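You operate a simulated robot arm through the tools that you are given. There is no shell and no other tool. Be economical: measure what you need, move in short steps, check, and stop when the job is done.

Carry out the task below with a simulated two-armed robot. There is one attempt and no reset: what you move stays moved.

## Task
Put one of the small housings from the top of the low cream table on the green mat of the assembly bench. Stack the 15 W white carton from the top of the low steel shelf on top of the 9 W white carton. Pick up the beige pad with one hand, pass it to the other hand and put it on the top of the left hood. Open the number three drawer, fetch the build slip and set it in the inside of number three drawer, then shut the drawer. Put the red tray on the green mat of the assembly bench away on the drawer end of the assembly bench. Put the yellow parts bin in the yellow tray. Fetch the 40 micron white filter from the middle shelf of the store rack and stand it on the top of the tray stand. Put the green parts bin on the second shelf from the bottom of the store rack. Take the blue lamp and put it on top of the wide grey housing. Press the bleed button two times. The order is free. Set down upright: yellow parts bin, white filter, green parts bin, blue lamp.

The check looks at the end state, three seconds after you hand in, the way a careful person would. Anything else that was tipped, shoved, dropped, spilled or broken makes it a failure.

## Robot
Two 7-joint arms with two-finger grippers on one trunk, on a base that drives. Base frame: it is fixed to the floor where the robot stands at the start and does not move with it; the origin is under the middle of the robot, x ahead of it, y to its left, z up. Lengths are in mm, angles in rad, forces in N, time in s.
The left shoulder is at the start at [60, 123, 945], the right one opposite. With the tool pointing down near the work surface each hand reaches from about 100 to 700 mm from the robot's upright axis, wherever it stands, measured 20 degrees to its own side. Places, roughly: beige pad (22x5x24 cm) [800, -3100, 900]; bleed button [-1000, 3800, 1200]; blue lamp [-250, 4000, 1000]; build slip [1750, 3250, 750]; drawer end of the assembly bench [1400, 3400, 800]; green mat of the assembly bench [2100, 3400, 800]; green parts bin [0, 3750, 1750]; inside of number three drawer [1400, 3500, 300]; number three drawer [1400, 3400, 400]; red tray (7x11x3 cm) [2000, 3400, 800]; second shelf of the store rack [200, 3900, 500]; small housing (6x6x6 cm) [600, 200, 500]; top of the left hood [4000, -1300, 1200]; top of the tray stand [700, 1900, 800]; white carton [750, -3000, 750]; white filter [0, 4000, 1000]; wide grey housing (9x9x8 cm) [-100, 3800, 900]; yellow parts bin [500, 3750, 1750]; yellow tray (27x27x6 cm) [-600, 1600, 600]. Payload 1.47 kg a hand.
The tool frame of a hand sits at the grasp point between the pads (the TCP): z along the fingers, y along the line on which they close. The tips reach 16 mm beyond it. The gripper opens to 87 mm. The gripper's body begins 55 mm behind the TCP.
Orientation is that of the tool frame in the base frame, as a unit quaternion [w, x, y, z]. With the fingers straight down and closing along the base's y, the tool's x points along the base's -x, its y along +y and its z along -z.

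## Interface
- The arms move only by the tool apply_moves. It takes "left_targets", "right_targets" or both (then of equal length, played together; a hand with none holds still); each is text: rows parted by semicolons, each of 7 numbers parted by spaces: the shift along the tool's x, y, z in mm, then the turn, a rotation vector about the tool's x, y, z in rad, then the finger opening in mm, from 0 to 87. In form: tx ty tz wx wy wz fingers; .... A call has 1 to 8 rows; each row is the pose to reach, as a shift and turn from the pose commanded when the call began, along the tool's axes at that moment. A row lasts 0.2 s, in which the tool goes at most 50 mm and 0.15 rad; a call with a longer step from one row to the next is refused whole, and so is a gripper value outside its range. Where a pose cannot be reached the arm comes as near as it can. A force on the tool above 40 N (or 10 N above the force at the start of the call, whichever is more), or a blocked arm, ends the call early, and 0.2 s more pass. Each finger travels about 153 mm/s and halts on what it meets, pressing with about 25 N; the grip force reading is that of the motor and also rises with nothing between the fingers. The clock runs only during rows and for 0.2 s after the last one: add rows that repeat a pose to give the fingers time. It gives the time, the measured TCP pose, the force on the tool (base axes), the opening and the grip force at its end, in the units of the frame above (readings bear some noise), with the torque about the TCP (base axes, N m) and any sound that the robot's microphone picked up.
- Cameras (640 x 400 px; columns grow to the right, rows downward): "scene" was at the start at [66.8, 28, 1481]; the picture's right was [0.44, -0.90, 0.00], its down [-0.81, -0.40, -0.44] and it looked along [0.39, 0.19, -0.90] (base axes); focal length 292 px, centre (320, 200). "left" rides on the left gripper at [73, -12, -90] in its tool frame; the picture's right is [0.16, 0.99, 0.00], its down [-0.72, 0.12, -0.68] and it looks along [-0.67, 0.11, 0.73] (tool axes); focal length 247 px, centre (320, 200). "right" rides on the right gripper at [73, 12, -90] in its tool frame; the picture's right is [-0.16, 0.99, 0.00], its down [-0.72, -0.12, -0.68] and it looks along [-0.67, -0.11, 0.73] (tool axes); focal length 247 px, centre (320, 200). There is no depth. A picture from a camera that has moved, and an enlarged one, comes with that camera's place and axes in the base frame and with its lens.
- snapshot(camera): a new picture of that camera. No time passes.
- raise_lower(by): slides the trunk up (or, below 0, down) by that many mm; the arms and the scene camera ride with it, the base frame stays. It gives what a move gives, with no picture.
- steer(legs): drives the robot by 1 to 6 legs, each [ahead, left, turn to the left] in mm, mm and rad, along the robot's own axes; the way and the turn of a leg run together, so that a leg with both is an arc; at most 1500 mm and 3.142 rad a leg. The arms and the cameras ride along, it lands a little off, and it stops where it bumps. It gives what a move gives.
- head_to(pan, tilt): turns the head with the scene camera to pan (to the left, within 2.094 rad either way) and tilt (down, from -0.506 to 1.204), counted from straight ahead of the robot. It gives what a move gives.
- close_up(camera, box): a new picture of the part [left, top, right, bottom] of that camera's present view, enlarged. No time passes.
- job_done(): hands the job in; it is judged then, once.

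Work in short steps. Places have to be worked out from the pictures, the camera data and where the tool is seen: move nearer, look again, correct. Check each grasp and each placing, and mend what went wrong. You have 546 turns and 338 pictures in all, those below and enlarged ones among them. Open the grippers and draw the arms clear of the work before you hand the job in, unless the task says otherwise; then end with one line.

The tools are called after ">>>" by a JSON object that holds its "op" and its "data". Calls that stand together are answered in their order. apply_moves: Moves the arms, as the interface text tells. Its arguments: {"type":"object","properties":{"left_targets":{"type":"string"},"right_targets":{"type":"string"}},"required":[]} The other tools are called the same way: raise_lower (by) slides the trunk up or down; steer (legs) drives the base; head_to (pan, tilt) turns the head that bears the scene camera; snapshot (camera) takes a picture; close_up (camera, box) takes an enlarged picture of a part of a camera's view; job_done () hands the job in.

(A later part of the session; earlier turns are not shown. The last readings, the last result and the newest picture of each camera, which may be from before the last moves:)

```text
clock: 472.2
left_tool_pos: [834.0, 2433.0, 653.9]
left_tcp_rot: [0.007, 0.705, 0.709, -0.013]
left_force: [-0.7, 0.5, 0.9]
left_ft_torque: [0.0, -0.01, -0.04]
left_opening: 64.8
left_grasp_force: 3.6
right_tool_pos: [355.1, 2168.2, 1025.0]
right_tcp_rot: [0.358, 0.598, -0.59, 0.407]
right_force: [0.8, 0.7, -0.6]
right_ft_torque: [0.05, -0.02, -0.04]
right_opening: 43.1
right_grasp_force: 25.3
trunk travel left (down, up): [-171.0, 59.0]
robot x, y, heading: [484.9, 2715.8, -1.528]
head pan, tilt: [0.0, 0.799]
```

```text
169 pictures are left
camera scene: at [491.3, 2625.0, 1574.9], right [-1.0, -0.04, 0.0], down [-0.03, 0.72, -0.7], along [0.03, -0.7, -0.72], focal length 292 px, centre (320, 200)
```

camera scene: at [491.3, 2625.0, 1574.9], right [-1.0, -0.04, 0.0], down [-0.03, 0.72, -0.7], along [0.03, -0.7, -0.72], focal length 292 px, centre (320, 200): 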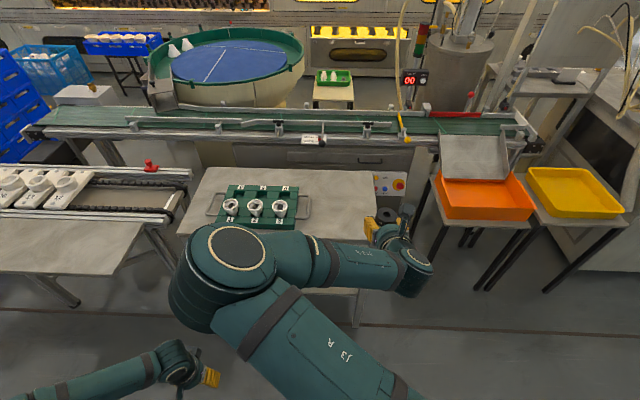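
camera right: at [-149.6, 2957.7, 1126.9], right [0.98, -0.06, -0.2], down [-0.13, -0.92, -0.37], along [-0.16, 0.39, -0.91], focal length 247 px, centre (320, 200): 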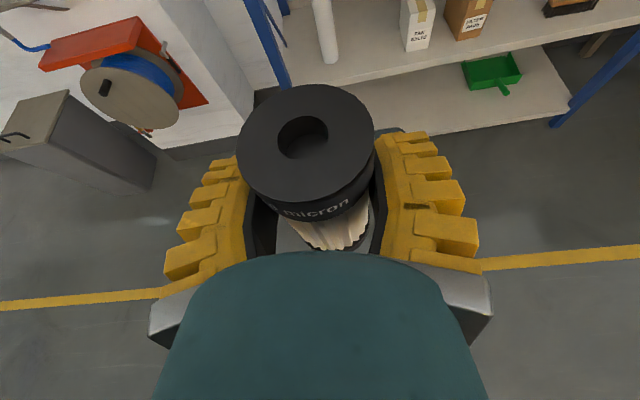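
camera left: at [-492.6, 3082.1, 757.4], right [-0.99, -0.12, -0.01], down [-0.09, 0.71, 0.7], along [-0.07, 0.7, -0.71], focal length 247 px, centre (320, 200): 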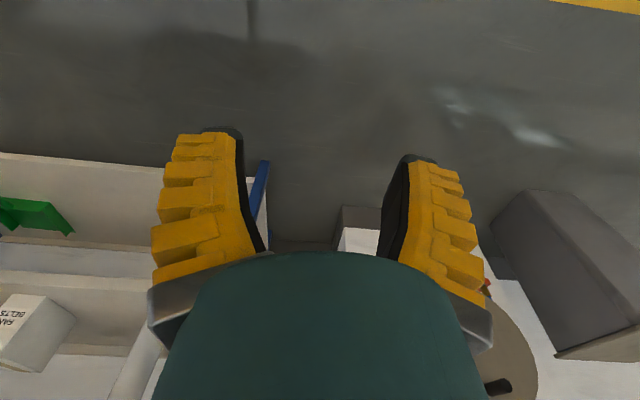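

The tray stand's free right part is around [440,1880]. Drive there with the filter above it.

>>> {"op": "steer", "data": {"legs": [[0, 0, -0.043], [0, 65, 0], [285, 0, 0]]}}

>>> {"op": "snapshot", "data": {"camera": "scene"}}

>>> {"op": "snapshot", "data": {"camera": "right"}}

```text
clock: 475.4
left_tool_pos: [890.5, 2134.6, 654.6]
left_tcp_rot: [0.006, 0.719, 0.695, -0.014]
left_force: [0.1, -0.9, -0.2]
left_ft_torque: [0.02, 0.01, 0.0]
left_opening: 64.6
left_grasp_force: 3.4
right_tool_pos: [402.0, 1889.6, 1025.1]
right_tcp_rot: [-0.366, -0.586, 0.602, -0.4]
right_force: [0.5, -0.4, -0.6]
right_ft_torque: [-0.01, 0.01, -0.01]
right_opening: 43.3
right_grasp_force: 25.0
trunk travel left (down, up): [-171.0, 59.0]
robot x, y, heading: [550.2, 2432.7, -1.566]
head pan, tilt: [0.0, 0.799]
```

```text
168 pictures are left
camera scene: at [554.6, 2340.1, 1574.8], right [-1.0, -0.01, 0.0], down [0.0, 0.72, -0.7], along [0.0, -0.7, -0.72], focal length 292 px, centre (320, 200)
```

scene: 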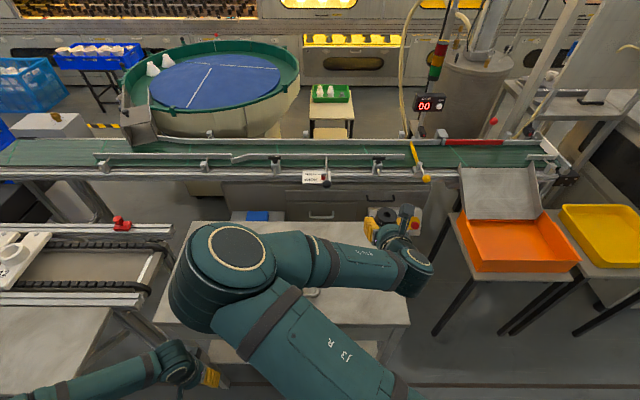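

```text
167 pictures are left
camera right: at [383.4, 1942.1, 1126.3], right [-0.98, 0.06, -0.2], down [0.13, 0.92, -0.37], along [0.16, -0.39, -0.91], focal length 247 px, centre (320, 200)
```

right: 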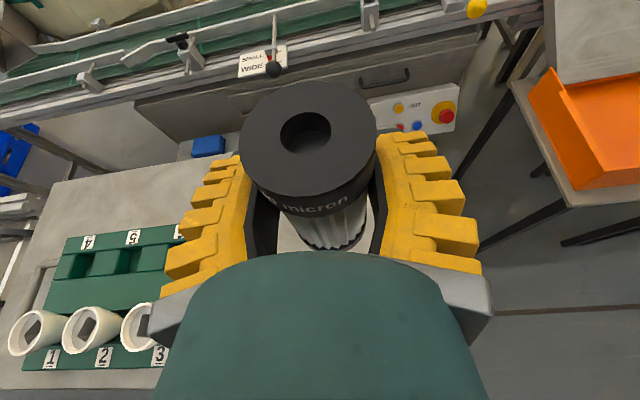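

Good spot (x≈402–420, 90 mm from the edge, clear of the tray). Lower with the trunk.

>>> {"op": "steer", "data": {"legs": [[0, 18, 0]]}}

>>> {"op": "raise_lower", "data": {"by": -145}}

>>> {"op": "snapshot", "data": {"camera": "right"}}

```text
clock: 476.3
left_tool_pos: [906.9, 2137.2, 654.3]
left_tcp_rot: [0.006, 0.72, 0.694, -0.014]
left_force: [0.1, -0.8, -0.1]
left_ft_torque: [0.01, 0.0, -0.01]
left_opening: 64.7
left_grasp_force: 3.6
right_tool_pos: [420.2, 1890.0, 1025.4]
right_tcp_rot: [-0.367, -0.586, 0.602, -0.4]
right_force: [0.6, 1.1, -0.7]
right_ft_torque: [0.02, 0.02, -0.01]
right_opening: 43.4
right_grasp_force: 24.9
trunk travel left (down, up): [-171.0, 59.0]
robot x, y, heading: [569.0, 2434.1, -1.562]
head pan, tilt: [0.0, 0.799]
```

```text
clock: 478.0
left_tool_pos: [907.1, 2135.5, 509.1]
left_tcp_rot: [0.007, 0.719, 0.695, -0.015]
left_force: [0.1, 0.9, -0.2]
left_ft_torque: [0.01, 0.0, -0.01]
left_opening: 64.7
left_grasp_force: 3.2
right_tool_pos: [417.8, 1891.2, 879.6]
right_tcp_rot: [-0.367, -0.586, 0.601, -0.401]
right_force: [0.6, -0.6, -1.1]
right_ft_torque: [0.01, 0.03, 0.02]
right_opening: 43.2
right_grasp_force: 24.8
trunk travel left (down, up): [-26.0, 204.0]
robot x, y, heading: [572.3, 2431.1, -1.563]
head pan, tilt: [0.0, 0.799]
```

```text
166 pictures are left
camera right: at [400.7, 1943.1, 981.9], right [-0.98, 0.06, -0.2], down [0.13, 0.92, -0.37], along [0.16, -0.39, -0.91], focal length 247 px, centre (320, 200)
```

right: 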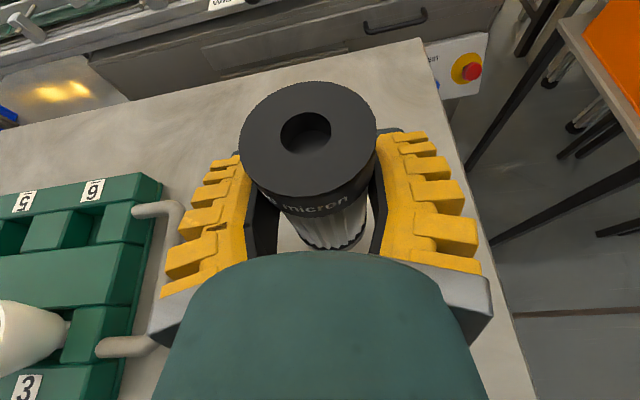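

Clear of the tray handle. Lower to contact in small steps.

>>> {"op": "raise_lower", "data": {"by": -10}}

>>> {"op": "raise_lower", "data": {"by": -5}}

```text
clock: 478.6
left_tool_pos: [907.6, 2136.8, 499.4]
left_tcp_rot: [0.007, 0.719, 0.694, -0.015]
left_force: [-0.3, -0.2, 1.5]
left_ft_torque: [-0.03, -0.01, 0.02]
left_opening: 64.8
left_grasp_force: 3.5
right_tool_pos: [418.3, 1890.9, 868.9]
right_tcp_rot: [-0.367, -0.585, 0.602, -0.401]
right_force: [0.7, 0.1, -0.7]
right_ft_torque: [0.0, -0.01, -0.02]
right_opening: 43.3
right_grasp_force: 24.9
trunk travel left (down, up): [-16.0, 214.0]
robot x, y, heading: [569.2, 2426.7, -1.567]
head pan, tilt: [0.0, 0.799]
```

```text
clock: 479.1
left_tool_pos: [907.9, 2135.4, 494.1]
left_tcp_rot: [0.006, 0.719, 0.695, -0.014]
left_force: [-0.3, 0.0, 0.5]
left_ft_torque: [0.04, -0.02, 0.02]
left_opening: 64.6
left_grasp_force: 3.5
right_tool_pos: [418.8, 1891.1, 863.6]
right_tcp_rot: [-0.367, -0.586, 0.601, -0.401]
right_force: [-0.1, 0.1, -1.1]
right_ft_torque: [0.01, 0.03, 0.0]
right_opening: 43.2
right_grasp_force: 25.0
trunk travel left (down, up): [-11.0, 219.0]
robot x, y, heading: [571.1, 2431.7, -1.568]
head pan, tilt: [0.0, 0.799]
```

No contact yet. Continue down with the arm in small steps.

>>> {"op": "apply_moves", "data": {"right_targets": "-5 0 2 0 0 0 10; -9 0 4 0 0 0 10; -13 0 6 0 0 0 10"}}

```text
clock: 479.9
left_tool_pos: [908.1, 2135.6, 493.2]
left_tcp_rot: [0.006, 0.719, 0.695, -0.015]
left_force: [-1.0, -0.3, 0.2]
left_ft_torque: [-0.01, -0.01, -0.02]
left_opening: 64.5
left_grasp_force: 3.5
right_tool_pos: [419.2, 1891.4, 851.6]
right_tcp_rot: [-0.365, -0.587, 0.601, -0.401]
right_force: [0.4, 0.1, 0.0]
right_ft_torque: [0.0, 0.0, -0.01]
right_opening: 43.4
right_grasp_force: 25.1
trunk travel left (down, up): [-11.0, 219.0]
robot x, y, heading: [568.0, 2430.5, -1.566]
head pan, tilt: [0.0, 0.799]
```

>>> {"op": "apply_moves", "data": {"right_targets": "-5 0 2 0 0 0 10; -10 0 4 0 0 0 10; -15 0 7 0 0 0 10; -20 0 9 0 0 0 10"}}

>>> {"op": "snapshot", "data": {"camera": "right"}}

```text
clock: 480.9
left_tool_pos: [907.4, 2136.9, 494.1]
left_tcp_rot: [0.007, 0.719, 0.695, -0.015]
left_force: [-0.5, -0.3, 0.6]
left_ft_torque: [-0.01, 0.01, -0.01]
left_opening: 64.8
left_grasp_force: 3.5
right_tool_pos: [420.9, 1890.7, 829.8]
right_tcp_rot: [-0.368, -0.586, 0.6, -0.403]
right_force: [0.9, -1.9, 18.2]
right_ft_torque: [-0.09, 0.32, 0.06]
right_opening: 44.7
right_grasp_force: 25.0
trunk travel left (down, up): [-11.0, 219.0]
robot x, y, heading: [568.1, 2434.4, -1.567]
head pan, tilt: [0.0, 0.799]
```

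```text
165 pictures are left
camera right: at [402.9, 1943.9, 931.9], right [-0.98, 0.06, -0.2], down [0.13, 0.92, -0.38], along [0.16, -0.39, -0.91], focal length 247 px, centre (320, 200)
```

right: 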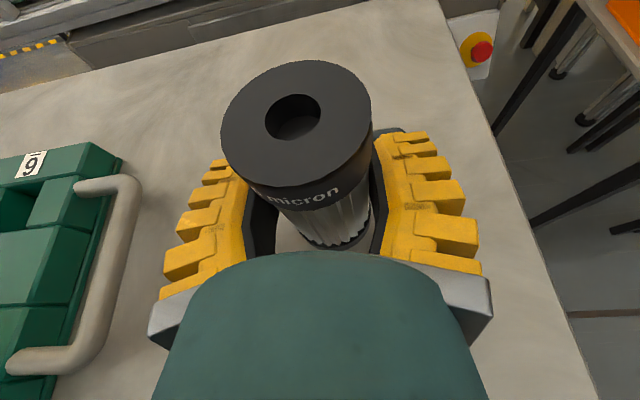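

Contact. Ease 2 mm and open slowly.

>>> {"op": "apply_moves", "data": {"right_targets": "2 0 -1 0 0 0 30; 2 0 -1 0 0 0 44; 2 0 -1 0 0 0 50; 2 0 -1 0 0 0 58; 2 0 -1 0 0 0 62"}}

>>> {"op": "snapshot", "data": {"camera": "right"}}

```text
clock: 482.1
left_tool_pos: [907.4, 2136.4, 492.9]
left_tcp_rot: [0.006, 0.719, 0.694, -0.013]
left_force: [0.0, -0.6, 0.2]
left_ft_torque: [-0.01, 0.03, -0.02]
left_opening: 64.7
left_grasp_force: 3.3
right_tool_pos: [420.6, 1890.4, 830.6]
right_tcp_rot: [-0.366, -0.587, 0.601, -0.401]
right_force: [-0.3, 0.4, -0.6]
right_ft_torque: [0.04, 0.0, -0.02]
right_opening: 66.4
right_grasp_force: 2.9
trunk travel left (down, up): [-11.0, 219.0]
robot x, y, heading: [570.6, 2432.1, -1.565]
head pan, tilt: [0.0, 0.799]
```

```text
164 pictures are left
camera right: at [402.6, 1943.8, 932.9], right [-0.98, 0.06, -0.2], down [0.13, 0.92, -0.37], along [0.16, -0.39, -0.91], focal length 247 px, centre (320, 200)
```

right: 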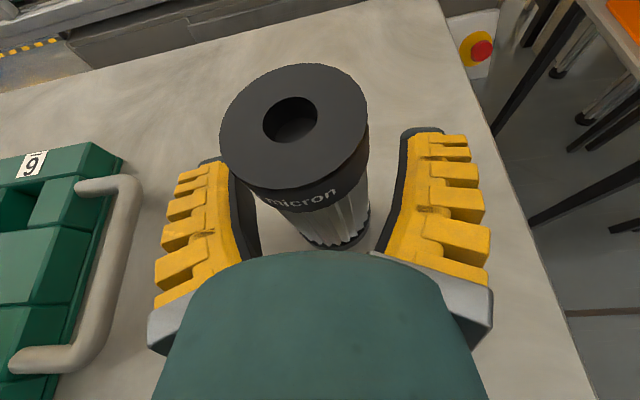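

Released and standing. Drive straight back and verify.

>>> {"op": "steer", "data": {"legs": [[-250, 0, 0]]}}

>>> {"op": "close_up", "data": {"camera": "scene", "box": [200, 120, 480, 295]}}

```text
clock: 484.0
left_tool_pos: [904.3, 2388.9, 494.6]
left_tcp_rot: [0.006, 0.72, 0.694, -0.014]
left_force: [-0.6, 0.1, -0.8]
left_ft_torque: [-0.01, 0.05, -0.01]
left_opening: 64.7
left_grasp_force: 3.2
right_tool_pos: [418.3, 2145.9, 831.4]
right_tcp_rot: [-0.367, -0.586, 0.602, -0.401]
right_force: [0.1, 0.1, 0.7]
right_ft_torque: [-0.03, 0.03, 0.02]
right_opening: 66.3
right_grasp_force: 3.3
trunk travel left (down, up): [-11.0, 219.0]
robot x, y, heading: [570.1, 2686.9, -1.57]
head pan, tilt: [0.0, 0.799]
```

```text
2.29 times, centred on (340, 208) of scene
camera zoom: at [570.6, 2595.3, 1415.0], right [-1.0, 0.0, 0.0], down [0.0, 0.72, -0.7], along [0.0, -0.7, -0.72], focal length 668 px, centre (274, 183)
```

zoom: 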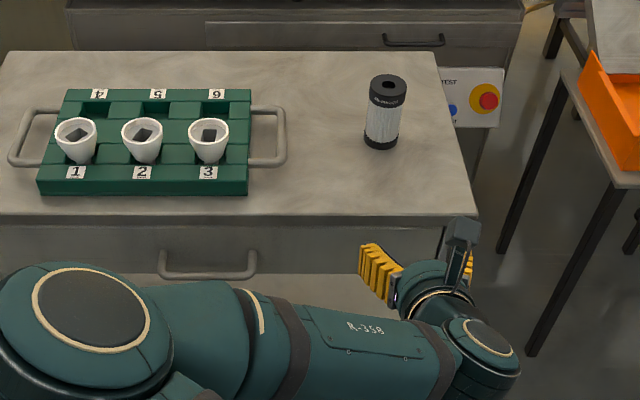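

The filter stands upright on the tray stand. Next the bins on the top shelf: turn back north, raise the trunk and look at them.

>>> {"op": "raise_lower", "data": {"by": 219}}

>>> {"op": "steer", "data": {"legs": [[0, 0, 3.14], [0, 350, 0], [250, 0, 0]]}}

>>> {"op": "head_to", "data": {"pan": 0.0, "tilt": -0.1}}

>>> {"op": "snapshot", "data": {"camera": "scene"}}

```text
clock: 486.3
left_tool_pos: [906.1, 2389.5, 713.9]
left_tcp_rot: [0.005, 0.72, 0.694, -0.015]
left_force: [0.2, -1.2, -0.2]
left_ft_torque: [-0.02, 0.0, 0.01]
left_opening: 64.3
left_grasp_force: 3.2
right_tool_pos: [418.1, 2145.5, 1049.2]
right_tcp_rot: [-0.367, -0.585, 0.603, -0.399]
right_force: [1.0, -0.6, 0.4]
right_ft_torque: [0.01, 0.01, 0.02]
right_opening: 66.0
right_grasp_force: 3.2
trunk travel left (down, up): [-230.0, 0.0]
robot x, y, heading: [566.4, 2685.3, -1.569]
head pan, tilt: [0.0, 0.799]
```

```text
clock: 498.6
left_tool_pos: [-108.4, 3236.0, 713.0]
left_tcp_rot: [0.014, -0.688, 0.725, 0.007]
left_force: [0.0, 0.3, 0.1]
left_ft_torque: [0.0, 0.02, 0.0]
left_opening: 64.5
left_grasp_force: 4.0
right_tool_pos: [383.4, 3472.6, 1048.8]
right_tcp_rot: [-0.398, 0.606, 0.582, 0.369]
right_force: [0.2, 0.5, 0.3]
right_ft_torque: [-0.01, -0.01, 0.03]
right_opening: 66.4
right_grasp_force: 3.1
trunk travel left (down, up): [-230.0, 0.0]
robot x, y, heading: [227.6, 2935.3, 1.561]
head pan, tilt: [0.0, 0.799]
```

```text
clock: 499.8
left_tool_pos: [-108.1, 3235.8, 713.8]
left_tcp_rot: [0.015, -0.688, 0.725, 0.007]
left_force: [0.7, 0.1, 0.1]
left_ft_torque: [0.03, 0.03, -0.02]
left_opening: 64.7
left_grasp_force: 3.3
right_tool_pos: [383.3, 3472.0, 1050.3]
right_tcp_rot: [-0.397, 0.607, 0.581, 0.37]
right_force: [-0.7, 0.9, 0.2]
right_ft_torque: [-0.01, -0.03, -0.01]
right_opening: 66.4
right_grasp_force: 3.4
trunk travel left (down, up): [-230.0, 0.0]
robot x, y, heading: [223.7, 2935.5, 1.561]
head pan, tilt: [0.0, -0.099]
```

```text
162 pictures are left
camera scene: at [226.3, 3032.5, 1714.8], right [1.0, -0.01, 0.0], down [0.0, 0.1, -1.0], along [0.01, 1.0, 0.1], focal length 292 px, centre (320, 200)
```

scene: 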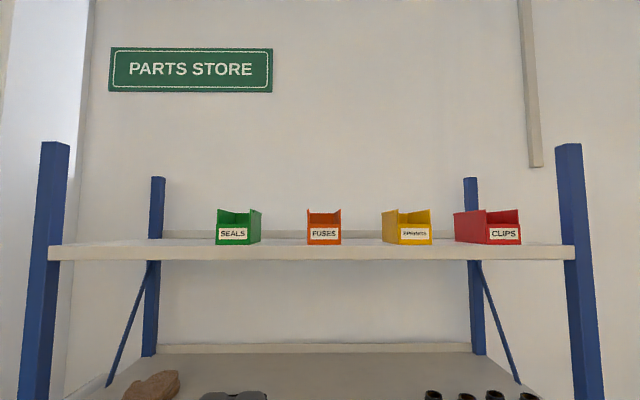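

Zoom on the green and yellow bins.

>>> {"op": "close_up", "data": {"camera": "scene", "box": [195, 195, 275, 255]}}

>>> {"op": "close_up", "data": {"camera": "scene", "box": [365, 195, 445, 255]}}

```text
6.67 times, centred on (235, 225) of scene
camera zoom: at [226.3, 3032.5, 1714.8], right [1.0, -0.01, 0.0], down [0.0, 0.1, -1.0], along [0.01, 1.0, 0.1], focal length 1948 px, centre (887, 33)
```

zoom: 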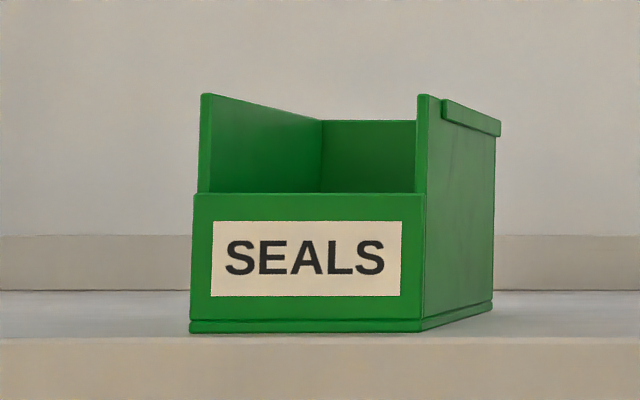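

```text
6.67 times, centred on (405, 225) of scene
camera zoom: at [226.3, 3032.5, 1714.8], right [1.0, -0.01, 0.0], down [0.0, 0.1, -1.0], along [0.01, 1.0, 0.1], focal length 1948 px, centre (-247, 33)
```

zoom: 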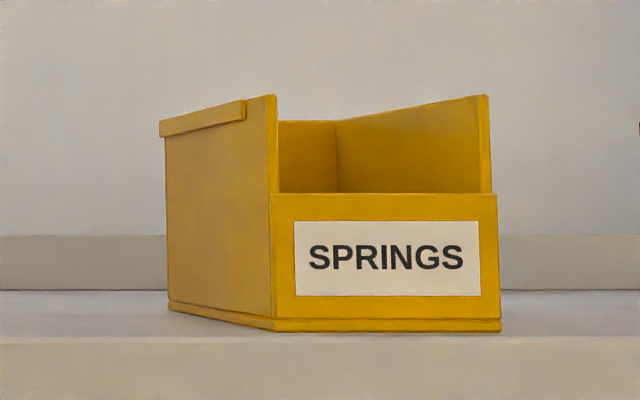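

Bin width is ≈77 mm (grippable across), side walls ~75 mm high, front at y≈3683, shelf z≈1683; green x≈41, yellow x≈441. I raise the right hand and level it, clear in front of the rack.

>>> {"op": "apply_moves", "data": {"right_targets": "42 0 -19 0 0.05 0 80; 84 0 -38 0 0.1 0 87; 126 0 -57 0 0.15 0 87; 168 0 -76 0 0.2 0 87; 210 0 -95 0 0.25 0 87; 252 0 -114 0 0.3 0 87; 294 0 -133 0 0.36 0 87; 336 0 -152 0 0.42 0 87"}}

>>> {"op": "head_to", "data": {"pan": -0.3, "tilt": 0.2}}

>>> {"op": "snapshot", "data": {"camera": "scene"}}

```text
clock: 501.6
left_tool_pos: [-108.8, 3235.5, 713.3]
left_tcp_rot: [0.015, -0.687, 0.726, 0.006]
left_force: [-0.2, 0.4, -0.3]
left_ft_torque: [-0.01, 0.03, 0.01]
left_opening: 64.6
left_grasp_force: 2.8
right_tool_pos: [401.4, 3469.4, 1417.9]
right_tcp_rot: [-0.51, 0.516, 0.485, 0.488]
right_force: [0.1, 0.1, 0.5]
right_ft_torque: [-0.02, -0.04, -0.02]
right_opening: 87.1
right_grasp_force: 0.0
trunk travel left (down, up): [-230.0, 0.0]
robot x, y, heading: [221.7, 2934.9, 1.552]
head pan, tilt: [0.0, -0.099]
```

```text
clock: 502.4
left_tool_pos: [-109.5, 3235.7, 712.4]
left_tcp_rot: [0.014, -0.688, 0.725, 0.006]
left_force: [0.9, 0.2, 0.4]
left_ft_torque: [0.02, 0.03, 0.0]
left_opening: 64.7
left_grasp_force: 3.4
right_tool_pos: [402.5, 3471.2, 1417.2]
right_tcp_rot: [-0.51, 0.516, 0.486, 0.488]
right_force: [0.2, -0.2, 0.2]
right_ft_torque: [-0.01, 0.0, 0.02]
right_opening: 86.8
right_grasp_force: 0.1
trunk travel left (down, up): [-230.0, 0.0]
robot x, y, heading: [227.9, 2935.7, 1.553]
head pan, tilt: [-0.3, 0.201]
```

```text
159 pictures are left
camera scene: at [253.9, 3034.0, 1687.7], right [0.95, -0.31, 0.0], down [-0.06, -0.19, -0.98], along [0.3, 0.93, -0.2], focal length 292 px, centre (320, 200)
```

scene: 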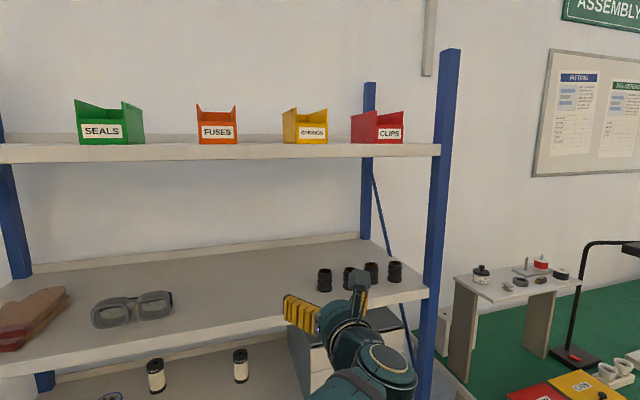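

The hand is level at z 1417. Raise to z≈1725 with a small roll correction.

>>> {"op": "apply_moves", "data": {"right_targets": "45 0 0 0 0 -0.03 87; 90 0 0 0 0 -0.054 87; 135 0 0 0 0 -0.054 87; 180 0 0 0 0 -0.054 87; 225 0 0 0 0 -0.054 87; 270 0 0 0 0 -0.054 87; 308 0 0 0 0 -0.054 87; 308 0 0 0 0 -0.054 87"}}

>>> {"op": "head_to", "data": {"pan": -0.2, "tilt": 0.0}}

>>> {"op": "snapshot", "data": {"camera": "scene"}}

>>> {"op": "snapshot", "data": {"camera": "right"}}

```text
clock: 504.2
left_tool_pos: [-109.1, 3235.6, 713.1]
left_tcp_rot: [0.015, -0.689, 0.725, 0.005]
left_force: [0.7, -1.1, -0.4]
left_ft_torque: [0.0, 0.03, -0.01]
left_opening: 64.4
left_grasp_force: 3.1
right_tool_pos: [416.1, 3473.9, 1727.5]
right_tcp_rot: [-0.497, 0.502, 0.5, 0.501]
right_force: [-0.1, -0.4, 0.2]
right_ft_torque: [0.0, -0.01, -0.03]
right_opening: 87.1
right_grasp_force: 0.2
trunk travel left (down, up): [-230.0, 0.0]
robot x, y, heading: [224.1, 2936.3, 1.562]
head pan, tilt: [-0.3, 0.201]
```

```text
clock: 504.9
left_tool_pos: [-108.2, 3235.3, 714.1]
left_tcp_rot: [0.015, -0.688, 0.725, 0.007]
left_force: [-0.3, 0.0, 0.0]
left_ft_torque: [0.01, -0.02, 0.01]
left_opening: 64.5
left_grasp_force: 3.2
right_tool_pos: [421.5, 3473.3, 1727.2]
right_tcp_rot: [-0.496, 0.503, 0.5, 0.501]
right_force: [0.4, -0.8, 0.3]
right_ft_torque: [0.03, 0.0, -0.02]
right_opening: 87.0
right_grasp_force: 0.0
trunk travel left (down, up): [-230.0, 0.0]
robot x, y, heading: [227.4, 2937.8, 1.56]
head pan, tilt: [-0.201, 0.0]
```

```text
158 pictures are left
camera scene: at [244.4, 3033.4, 1706.0], right [0.98, -0.21, 0.0], down [0.0, 0.0, -1.0], along [0.21, 0.98, 0.0], focal length 292 px, centre (320, 200)
```

scene: 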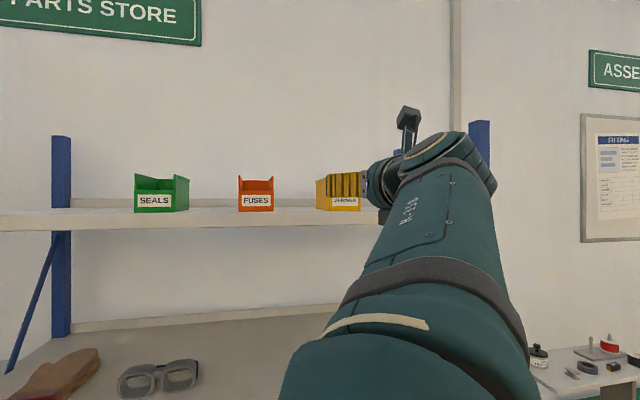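

```text
157 pictures are left
camera right: at [431.1, 3384.8, 1799.1], right [0.99, -0.01, -0.16], down [-0.12, -0.68, -0.72], along [-0.1, 0.73, -0.67], focal length 247 px, centre (320, 200)
```

right: 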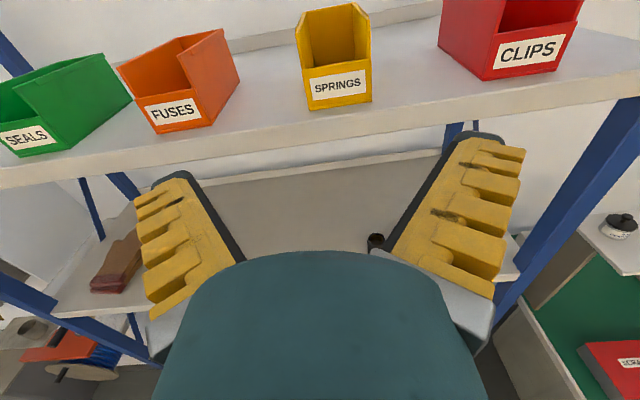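

Yellow bin: front at y≈3671, x centre ≈438, width ≈75. Drive closer in two stages.

>>> {"op": "steer", "data": {"legs": [[0, -17, 0.01], [130, 0, 0]]}}

>>> {"op": "snapshot", "data": {"camera": "right"}}

```text
clock: 506.7
left_tool_pos: [-93.1, 3359.4, 713.9]
left_tcp_rot: [0.013, -0.692, 0.722, 0.006]
left_force: [0.4, 1.1, -0.7]
left_ft_torque: [-0.01, 0.01, -0.01]
left_opening: 64.4
left_grasp_force: 3.3
right_tool_pos: [432.9, 3603.0, 1726.1]
right_tcp_rot: [-0.499, 0.501, 0.502, 0.499]
right_force: [-0.2, 0.0, 0.6]
right_ft_torque: [-0.02, 0.0, -0.01]
right_opening: 86.8
right_grasp_force: 0.1
trunk travel left (down, up): [-230.0, 0.0]
robot x, y, heading: [239.7, 3058.0, 1.572]
head pan, tilt: [-0.201, 0.0]
```

```text
156 pictures are left
camera right: at [443.9, 3514.9, 1798.8], right [0.99, 0.0, -0.16], down [-0.11, -0.68, -0.72], along [-0.11, 0.73, -0.68], focal length 247 px, centre (320, 200)
```

right: 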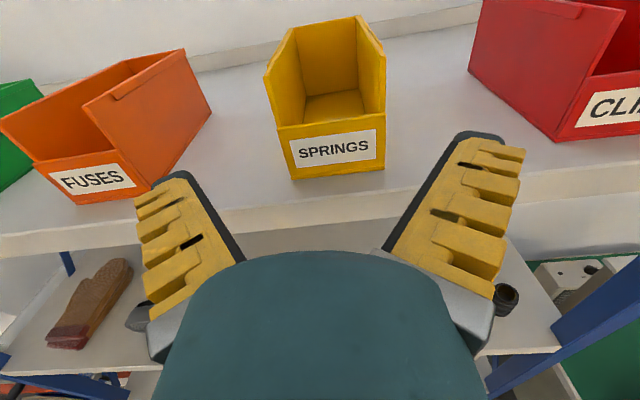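

Centre 437.7, fingers at ±43 leave ~7 mm each side. Drive in 97 mm with 5 mm right shift.

>>> {"op": "steer", "data": {"legs": [[30, -5, 0]]}}

>>> {"op": "steer", "data": {"legs": [[62, 0, 0]]}}

>>> {"op": "snapshot", "data": {"camera": "right"}}

```text
clock: 507.5
left_tool_pos: [-88.4, 3388.9, 713.8]
left_tcp_rot: [0.014, -0.692, 0.722, 0.006]
left_force: [0.8, 1.1, 1.0]
left_ft_torque: [0.01, -0.01, 0.02]
left_opening: 64.7
left_grasp_force: 3.2
right_tool_pos: [437.4, 3633.5, 1726.6]
right_tcp_rot: [-0.499, 0.5, 0.503, 0.498]
right_force: [-0.1, 0.6, -0.7]
right_ft_torque: [-0.03, 0.03, 0.04]
right_opening: 86.9
right_grasp_force: 0.1
trunk travel left (down, up): [-230.0, 0.0]
robot x, y, heading: [247.9, 3090.0, 1.569]
head pan, tilt: [-0.201, 0.0]
```

```text
clock: 508.5
left_tool_pos: [-88.3, 3449.8, 712.8]
left_tcp_rot: [0.014, -0.692, 0.722, 0.006]
left_force: [0.0, 0.0, -0.3]
left_ft_torque: [-0.03, -0.02, 0.0]
left_opening: 64.8
left_grasp_force: 3.2
right_tool_pos: [436.7, 3694.0, 1726.3]
right_tcp_rot: [-0.499, 0.501, 0.502, 0.498]
right_force: [-0.5, 0.6, -0.8]
right_ft_torque: [0.0, 0.02, 0.0]
right_opening: 87.1
right_grasp_force: 0.2
trunk travel left (down, up): [-230.0, 0.0]
robot x, y, heading: [245.0, 3153.5, 1.565]
head pan, tilt: [-0.201, 0.0]
```

```text
155 pictures are left
camera right: at [449.0, 3606.8, 1798.4], right [0.99, 0.0, -0.16], down [-0.11, -0.68, -0.72], along [-0.11, 0.73, -0.68], focal length 247 px, centre (320, 200)
```

right: 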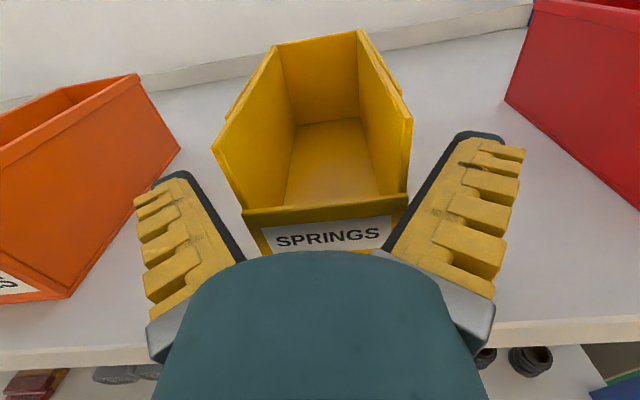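

Fingers straddle the bin. Advance 12 mm and close.

>>> {"op": "steer", "data": {"legs": [[12, 0, 0]]}}

>>> {"op": "apply_moves", "data": {"right_targets": "0 0 0 0 0 0 78; 0 0 0 0 0 0 70; 0 0 0 0 0 0 55; 0 0 0 0 0 0 40; 0 0 0 0 0 0 40"}}

>>> {"op": "snapshot", "data": {"camera": "right"}}

```text
clock: 509.2
left_tool_pos: [-89.4, 3460.3, 713.6]
left_tcp_rot: [0.014, -0.692, 0.722, 0.007]
left_force: [-0.3, 0.1, -0.9]
left_ft_torque: [-0.01, 0.0, 0.03]
left_opening: 64.6
left_grasp_force: 3.0
right_tool_pos: [437.3, 3704.0, 1726.8]
right_tcp_rot: [-0.499, 0.5, 0.502, 0.499]
right_force: [-0.4, 0.2, -0.5]
right_ft_torque: [0.0, 0.0, 0.02]
right_opening: 86.7
right_grasp_force: 0.1
trunk travel left (down, up): [-230.0, 0.0]
robot x, y, heading: [249.9, 3163.8, 1.567]
head pan, tilt: [-0.201, 0.0]
```

```text
clock: 510.4
left_tool_pos: [-87.4, 3460.7, 714.0]
left_tcp_rot: [0.015, -0.692, 0.722, 0.007]
left_force: [0.2, 0.0, 0.5]
left_ft_torque: [0.0, 0.01, 0.0]
left_opening: 64.7
left_grasp_force: 3.7
right_tool_pos: [437.5, 3701.8, 1727.1]
right_tcp_rot: [-0.5, 0.5, 0.5, 0.5]
right_force: [1.0, 0.4, 6.0]
right_ft_torque: [-0.07, 0.06, -0.03]
right_opening: 77.0
right_grasp_force: 24.9
trunk travel left (down, up): [-230.0, 0.0]
robot x, y, heading: [247.9, 3162.7, 1.57]
head pan, tilt: [-0.201, 0.0]
```

```text
154 pictures are left
camera right: at [449.0, 3614.8, 1799.7], right [0.99, 0.0, -0.16], down [-0.11, -0.68, -0.72], along [-0.11, 0.73, -0.67], focal length 247 px, centre (320, 200)
```

right: 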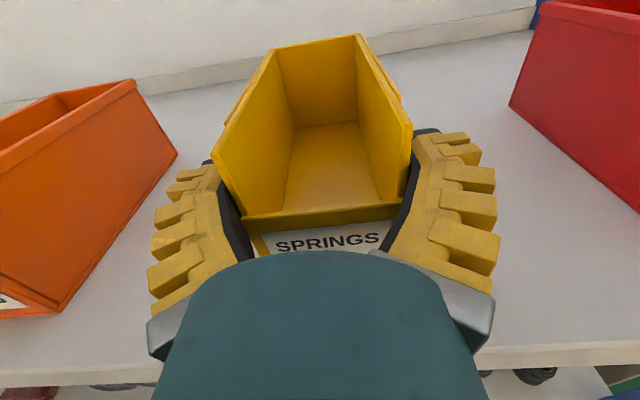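

Gripped at 77 mm. Lift 35 mm and check it follows level.

>>> {"op": "apply_moves", "data": {"right_targets": "8 0 0 0 0 0 40; 20 0 0 0 0 0 40; 35 0 0 0 0 0 40; 35 0 0 0 0 0 40"}}

>>> {"op": "snapshot", "data": {"camera": "right"}}

>>> {"op": "snapshot", "data": {"camera": "scene"}}

```text
clock: 511.4
left_tool_pos: [-88.0, 3460.4, 713.2]
left_tcp_rot: [0.014, -0.692, 0.722, 0.006]
left_force: [0.5, -1.0, -0.4]
left_ft_torque: [-0.03, -0.01, 0.0]
left_opening: 64.5
left_grasp_force: 3.1
right_tool_pos: [436.5, 3704.7, 1762.5]
right_tcp_rot: [-0.499, 0.5, 0.502, 0.499]
right_force: [-1.1, 0.3, -1.2]
right_ft_torque: [-0.12, -0.02, 0.0]
right_opening: 76.9
right_grasp_force: 25.0
trunk travel left (down, up): [-230.0, 0.0]
robot x, y, heading: [241.9, 3165.5, 1.57]
head pan, tilt: [-0.201, 0.0]
```

```text
153 pictures are left
camera right: at [448.2, 3616.0, 1833.8], right [0.99, 0.0, -0.16], down [-0.11, -0.68, -0.72], along [-0.11, 0.73, -0.67], focal length 247 px, centre (320, 200)
```

right: 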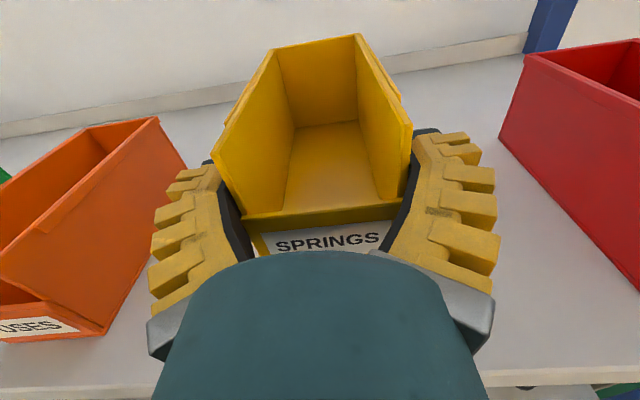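

```text
152 pictures are left
camera scene: at [265.7, 3262.2, 1706.0], right [0.98, -0.2, 0.0], down [0.0, 0.0, -1.0], along [0.2, 0.98, 0.0], focal length 292 px, centre (320, 200)
```

scene: 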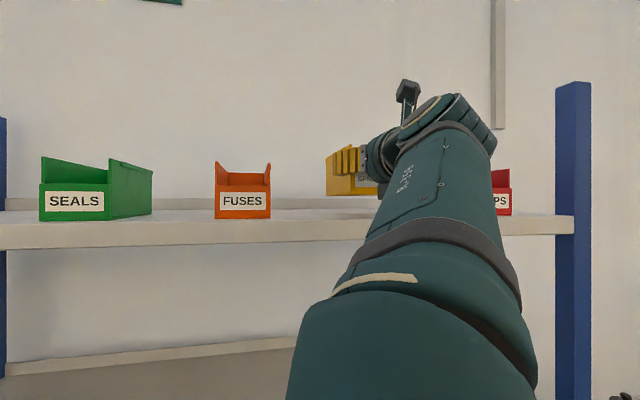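

Held level. For placing in the walled tray a downward-pitched grip would be better; test whether the arm can pitch down 0.5 rad at this height.

>>> {"op": "steer", "data": {"legs": [[-180, 0, 0]]}}

>>> {"op": "apply_moves", "data": {"right_targets": "0 0 0 0 -0.13 0 40; 0 0 0 0 -0.26 0 40; 0 0 0 0 -0.39 0 40; 0 0 0 0 -0.5 0 40; 0 0 0 0 -0.5 0 40"}}

```text
clock: 512.9
left_tool_pos: [-88.7, 3282.9, 712.9]
left_tcp_rot: [0.013, -0.692, 0.722, 0.006]
left_force: [-0.7, -1.3, 0.1]
left_ft_torque: [0.01, 0.0, -0.03]
left_opening: 64.7
left_grasp_force: 3.2
right_tool_pos: [438.9, 3524.3, 1762.8]
right_tcp_rot: [-0.498, 0.501, 0.501, 0.5]
right_force: [0.2, -0.6, -1.6]
right_ft_torque: [-0.1, 0.02, 0.01]
right_opening: 77.1
right_grasp_force: 25.1
trunk travel left (down, up): [-230.0, 0.0]
robot x, y, heading: [245.4, 2982.4, 1.567]
head pan, tilt: [-0.201, 0.0]
```

```text
clock: 514.1
left_tool_pos: [-89.0, 3283.9, 713.4]
left_tcp_rot: [0.014, -0.691, 0.722, 0.006]
left_force: [-0.7, -0.5, 0.1]
left_ft_torque: [-0.01, 0.01, 0.03]
left_opening: 64.7
left_grasp_force: 3.7
right_tool_pos: [438.3, 3524.6, 1761.2]
right_tcp_rot: [-0.359, 0.609, 0.609, 0.359]
right_force: [0.7, 0.0, 0.1]
right_ft_torque: [0.12, 0.04, -0.08]
right_opening: 75.3
right_grasp_force: 25.1
trunk travel left (down, up): [-230.0, 0.0]
robot x, y, heading: [245.9, 2985.1, 1.566]
head pan, tilt: [-0.201, 0.0]
```

No reach problem. Look at the bin in hand.

>>> {"op": "snapshot", "data": {"camera": "right"}}

>>> {"op": "close_up", "data": {"camera": "scene", "box": [280, 80, 520, 250]}}

```text
151 pictures are left
camera right: at [449.2, 3482.4, 1867.1], right [0.99, -0.08, -0.14], down [-0.12, -0.95, -0.3], along [-0.11, 0.32, -0.94], focal length 247 px, centre (320, 200)
```

right: 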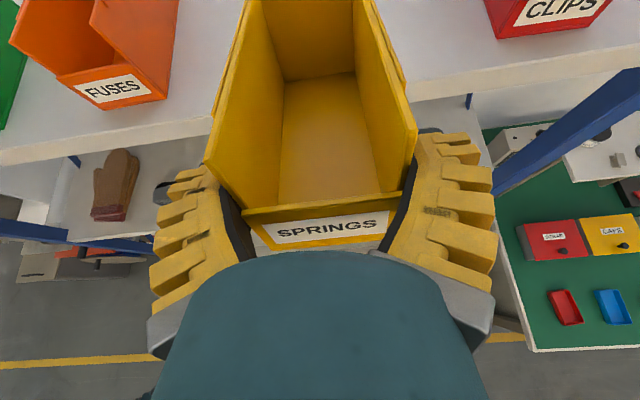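

```text
2.35 times, centred on (400, 165) of scene
camera zoom: at [265.0, 3082.9, 1706.0], right [0.98, -0.2, 0.0], down [0.0, 0.0, -1.0], along [0.2, 0.98, 0.0], focal length 688 px, centre (132, 282)
```

zoom: 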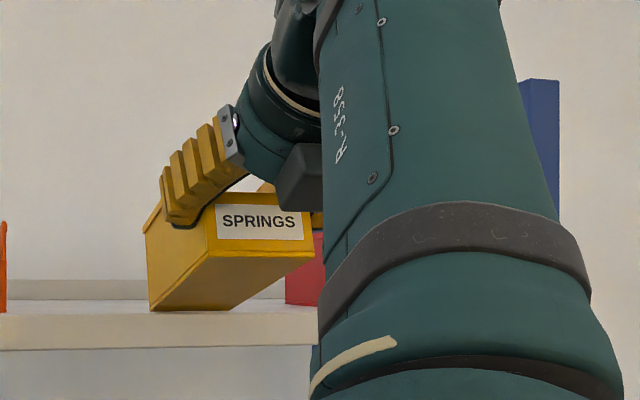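

The bin pivoted in the grip. I'll set it back on the shelf in its place with the hand pitched, and regrip at this pitch: raise, drive in.

>>> {"op": "apply_moves", "data": {"right_targets": "26 0 -14 0 0 0 40; 52 0 -29 0 0 0 40; 70 0 -38 0 0 0 40"}}

>>> {"op": "steer", "data": {"legs": [[190, 0, 0]]}}

>>> {"op": "snapshot", "data": {"camera": "right"}}

>>> {"op": "snapshot", "data": {"camera": "scene"}}

```text
clock: 514.9
left_tool_pos: [-87.0, 3282.0, 712.4]
left_tcp_rot: [0.015, -0.692, 0.722, 0.007]
left_force: [0.3, 0.2, 0.8]
left_ft_torque: [-0.04, 0.01, 0.01]
left_opening: 64.9
left_grasp_force: 3.4
right_tool_pos: [439.7, 3523.7, 1768.1]
right_tcp_rot: [-0.358, 0.61, 0.608, 0.36]
right_force: [0.5, -0.4, -0.9]
right_ft_torque: [-0.1, 0.01, 0.02]
right_opening: 74.8
right_grasp_force: 24.8
right hand out of reach, approached as far as the arm can: row 1, 2, 3
trunk travel left (down, up): [-230.0, 0.0]
robot x, y, heading: [247.3, 2983.6, 1.562]
head pan, tilt: [-0.201, 0.0]
```

```text
clock: 516.5
left_tool_pos: [-87.3, 3467.7, 713.0]
left_tcp_rot: [0.014, -0.691, 0.722, 0.005]
left_force: [-0.7, -0.6, 0.2]
left_ft_torque: [-0.05, 0.01, 0.02]
left_opening: 64.8
left_grasp_force: 3.6
right_tool_pos: [437.7, 3711.4, 1768.6]
right_tcp_rot: [-0.359, 0.609, 0.609, 0.36]
right_force: [0.1, 0.1, -1.5]
right_ft_torque: [-0.04, -0.01, 0.0]
right_opening: 74.8
right_grasp_force: 24.6
trunk travel left (down, up): [-230.0, 0.0]
robot x, y, heading: [245.2, 3166.3, 1.566]
head pan, tilt: [-0.201, 0.0]
```

```text
149 pictures are left
camera right: at [449.3, 3668.1, 1874.8], right [0.99, -0.08, -0.14], down [-0.12, -0.95, -0.31], along [-0.11, 0.32, -0.94], focal length 247 px, centre (320, 200)
```

right: 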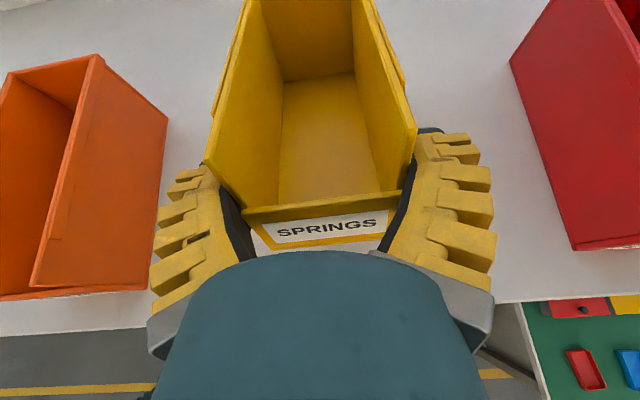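

```text
148 pictures are left
camera scene: at [266.3, 3269.3, 1706.0], right [0.98, -0.2, 0.0], down [0.0, 0.0, -1.0], along [0.2, 0.98, 0.0], focal length 292 px, centre (320, 200)
```

scene: 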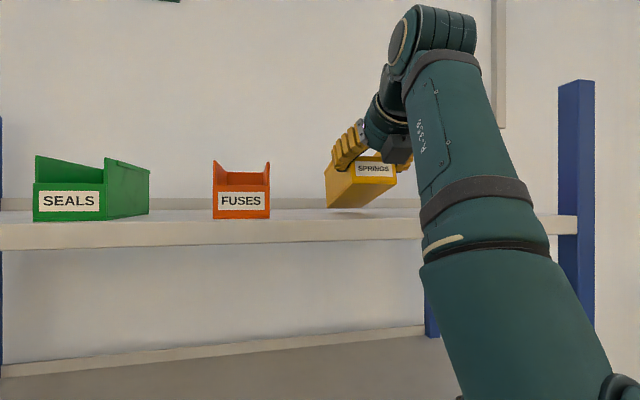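

Lower gently so the bin's far edge contacts the shelf and it pivots flat.

>>> {"op": "apply_moves", "data": {"right_targets": "-7 0 4 0 0 0 40; -14 0 8 0 0 0 40; -21 0 12 0 0 0 40; -27 0 15 0 0 0 40"}}

>>> {"op": "snapshot", "data": {"camera": "scene"}}

```text
clock: 517.5
left_tool_pos: [-86.8, 3466.8, 713.2]
left_tcp_rot: [0.014, -0.692, 0.722, 0.007]
left_force: [-0.2, -0.8, 0.9]
left_ft_torque: [-0.01, -0.02, -0.03]
left_opening: 64.4
left_grasp_force: 3.7
right_tool_pos: [438.0, 3708.3, 1738.7]
right_tcp_rot: [-0.36, 0.608, 0.609, 0.36]
right_force: [-1.1, -1.9, 3.6]
right_ft_torque: [0.55, -0.14, 0.01]
right_opening: 75.6
right_grasp_force: 25.5
trunk travel left (down, up): [-230.0, 0.0]
robot x, y, heading: [249.1, 3169.2, 1.568]
head pan, tilt: [-0.201, 0.0]
```

```text
147 pictures are left
camera scene: at [266.2, 3267.1, 1706.1], right [0.98, -0.2, 0.0], down [0.0, 0.0, -1.0], along [0.2, 0.98, 0.0], focal length 292 px, centre (320, 200)
```

scene: 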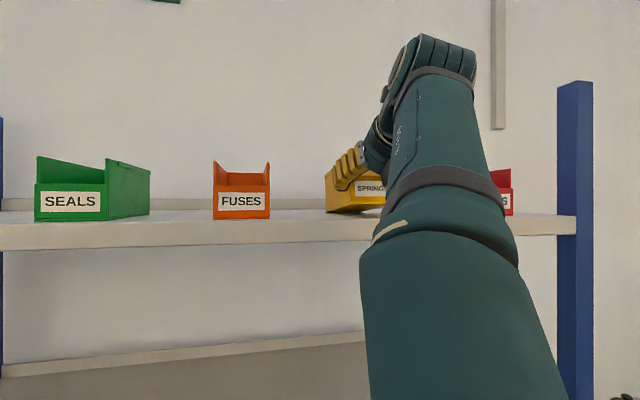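

It pivots flat as intended. A few mm more to be fully flat.

>>> {"op": "apply_moves", "data": {"right_targets": "-4 0 2 0 0 0 30; -8 0 4 0 0 0 30; -11 0 6 0 0 0 20; -11 0 6 0 0 0 20"}}

>>> {"op": "close_up", "data": {"camera": "scene", "box": [280, 120, 440, 230]}}

```text
clock: 518.5
left_tool_pos: [-87.2, 3467.0, 713.6]
left_tcp_rot: [0.014, -0.691, 0.723, 0.007]
left_force: [-0.1, 0.5, -0.6]
left_ft_torque: [0.04, -0.01, -0.02]
left_opening: 64.8
left_grasp_force: 2.8
right_tool_pos: [437.7, 3708.9, 1726.9]
right_tcp_rot: [-0.359, 0.609, 0.609, 0.361]
right_force: [-0.2, -1.2, 2.2]
right_ft_torque: [0.4, 0.04, 0.0]
right_opening: 75.6
right_grasp_force: 25.1
trunk travel left (down, up): [-230.0, 0.0]
robot x, y, heading: [248.5, 3169.6, 1.567]
head pan, tilt: [-0.201, 0.0]
```

```text
3.64 times, centred on (360, 175) of scene
camera zoom: at [266.3, 3267.5, 1706.1], right [0.98, -0.2, 0.0], down [0.0, 0.0, -1.0], along [0.2, 0.98, 0.0], focal length 1063 px, centre (174, 291)
```

zoom: 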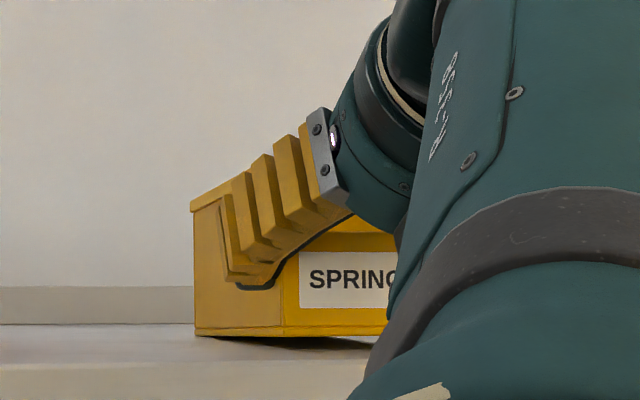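

Open briefly so it sits flat, then regrip at this pitch and lift.

>>> {"op": "apply_moves", "data": {"right_targets": "0 0 0 0 0 0 80; 0 0 0 0 0 0 86; 0 0 0 0 0 0 86; 0 0 0 0 0 0 76; 0 0 0 0 0 0 60; 0 0 0 0 0 0 40; 0 0 0 0 0 0 40"}}

>>> {"op": "apply_moves", "data": {"right_targets": "9 0 -5 0 0 0 30; 18 0 -10 0 0 0 30; 26 0 -14 0 0 0 30; 26 0 -14 0 0 0 30"}}

>>> {"op": "close_up", "data": {"camera": "scene", "box": [280, 120, 440, 230]}}

```text
clock: 520.1
left_tool_pos: [-87.6, 3467.6, 713.0]
left_tcp_rot: [0.014, -0.691, 0.723, 0.006]
left_force: [-0.6, -1.0, -0.7]
left_ft_torque: [-0.03, -0.01, 0.0]
left_opening: 64.4
left_grasp_force: 3.3
right_tool_pos: [438.4, 3709.3, 1724.5]
right_tcp_rot: [-0.359, 0.609, 0.609, 0.36]
right_force: [0.6, -0.2, 1.4]
right_ft_torque: [0.26, -0.04, -0.09]
right_opening: 74.7
right_grasp_force: 24.4
trunk travel left (down, up): [-230.0, 0.0]
robot x, y, heading: [245.0, 3172.1, 1.568]
head pan, tilt: [-0.201, 0.0]
```

```text
clock: 521.1
left_tool_pos: [-88.1, 3467.4, 712.6]
left_tcp_rot: [0.014, -0.691, 0.722, 0.007]
left_force: [0.2, 0.8, 0.1]
left_ft_torque: [0.02, 0.0, 0.04]
left_opening: 64.5
left_grasp_force: 2.8
right_tool_pos: [438.4, 3710.7, 1754.1]
right_tcp_rot: [-0.36, 0.608, 0.609, 0.36]
right_force: [0.7, 0.0, -0.6]
right_ft_torque: [-0.12, 0.01, -0.01]
right_opening: 74.7
right_grasp_force: 24.5
trunk travel left (down, up): [-230.0, 0.0]
robot x, y, heading: [245.9, 3165.5, 1.567]
head pan, tilt: [-0.201, 0.0]
```

```text
3.64 times, centred on (360, 175) of scene
camera zoom: at [265.9, 3268.1, 1706.0], right [0.98, -0.2, 0.0], down [0.0, 0.0, -1.0], along [0.2, 0.98, 0.0], focal length 1063 px, centre (174, 291)
```

zoom: 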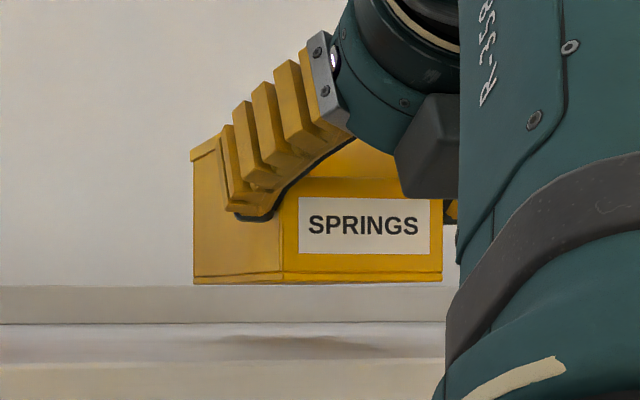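

Now the bin hangs level with the hand pitched. Back out and lower the arm.

>>> {"op": "steer", "data": {"legs": [[-550, 0, 0]]}}

>>> {"op": "apply_moves", "data": {"right_targets": "-41 0 22 0 0 0 30; -82 0 44 0 0 0 30; -123 0 67 0 0 0 30; -164 0 90 0 0 0 30; -205 0 112 0 0 0 30; -246 0 135 0 0 0 30; -287 0 157 0 0 0 30; -328 0 180 0 0 0 30"}}

>>> {"op": "apply_moves", "data": {"right_targets": "-41 0 22 0 0 0 30; -82 0 44 0 0 0 30; -123 0 67 0 0 0 30; -164 0 90 0 0 0 30; -205 0 112 0 0 0 30; -246 0 135 0 0 0 30; -287 0 157 0 0 0 30; -320 0 175 0 0 0 30"}}

>>> {"op": "snapshot", "data": {"camera": "right"}}

```text
clock: 524.2
left_tool_pos: [-88.6, 2925.6, 713.1]
left_tcp_rot: [0.014, -0.69, 0.724, 0.007]
left_force: [-0.3, -0.5, -0.5]
left_ft_torque: [-0.02, -0.04, 0.01]
left_opening: 64.6
left_grasp_force: 2.9
right_tool_pos: [438.6, 3163.4, 1754.9]
right_tcp_rot: [-0.358, 0.611, 0.606, 0.361]
right_force: [-0.3, -0.4, -1.4]
right_ft_torque: [-0.13, 0.0, -0.01]
right_opening: 74.9
right_grasp_force: 25.4
trunk travel left (down, up): [-230.0, 0.0]
robot x, y, heading: [242.9, 2624.1, 1.556]
head pan, tilt: [-0.201, 0.0]
```

```text
clock: 526.0
left_tool_pos: [-90.0, 2926.2, 713.8]
left_tcp_rot: [0.013, -0.689, 0.725, 0.006]
left_force: [0.1, -0.2, 0.3]
left_ft_torque: [-0.02, -0.01, -0.02]
left_opening: 64.5
left_grasp_force: 3.0
right_tool_pos: [439.5, 3165.3, 1377.4]
right_tcp_rot: [-0.358, 0.612, 0.605, 0.362]
right_force: [0.2, -0.9, -1.3]
right_ft_torque: [-0.09, 0.0, -0.01]
right_opening: 74.0
right_grasp_force: 25.0
trunk travel left (down, up): [-230.0, 0.0]
robot x, y, heading: [240.5, 2622.9, 1.556]
head pan, tilt: [-0.201, 0.0]
```

```text
clock: 527.8
left_tool_pos: [-89.1, 2926.9, 713.2]
left_tcp_rot: [0.014, -0.689, 0.724, 0.007]
left_force: [-0.1, -0.3, 0.4]
left_ft_torque: [-0.01, 0.03, 0.02]
left_opening: 64.5
left_grasp_force: 3.8
right_tool_pos: [437.7, 3165.2, 1017.0]
right_tcp_rot: [-0.358, 0.611, 0.606, 0.362]
right_force: [-0.7, -0.1, -2.0]
right_ft_torque: [-0.12, -0.03, 0.0]
right_opening: 74.0
right_grasp_force: 24.9
trunk travel left (down, up): [-230.0, 0.0]
robot x, y, heading: [242.5, 2624.3, 1.56]
head pan, tilt: [-0.201, 0.0]
```

```text
144 pictures are left
camera right: at [448.7, 3122.8, 1124.0], right [0.99, -0.08, -0.14], down [-0.12, -0.94, -0.31], along [-0.1, 0.32, -0.94], focal length 247 px, centre (320, 200)
```

right: 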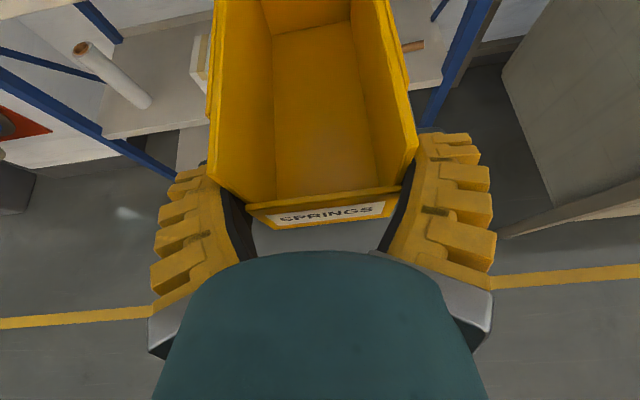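

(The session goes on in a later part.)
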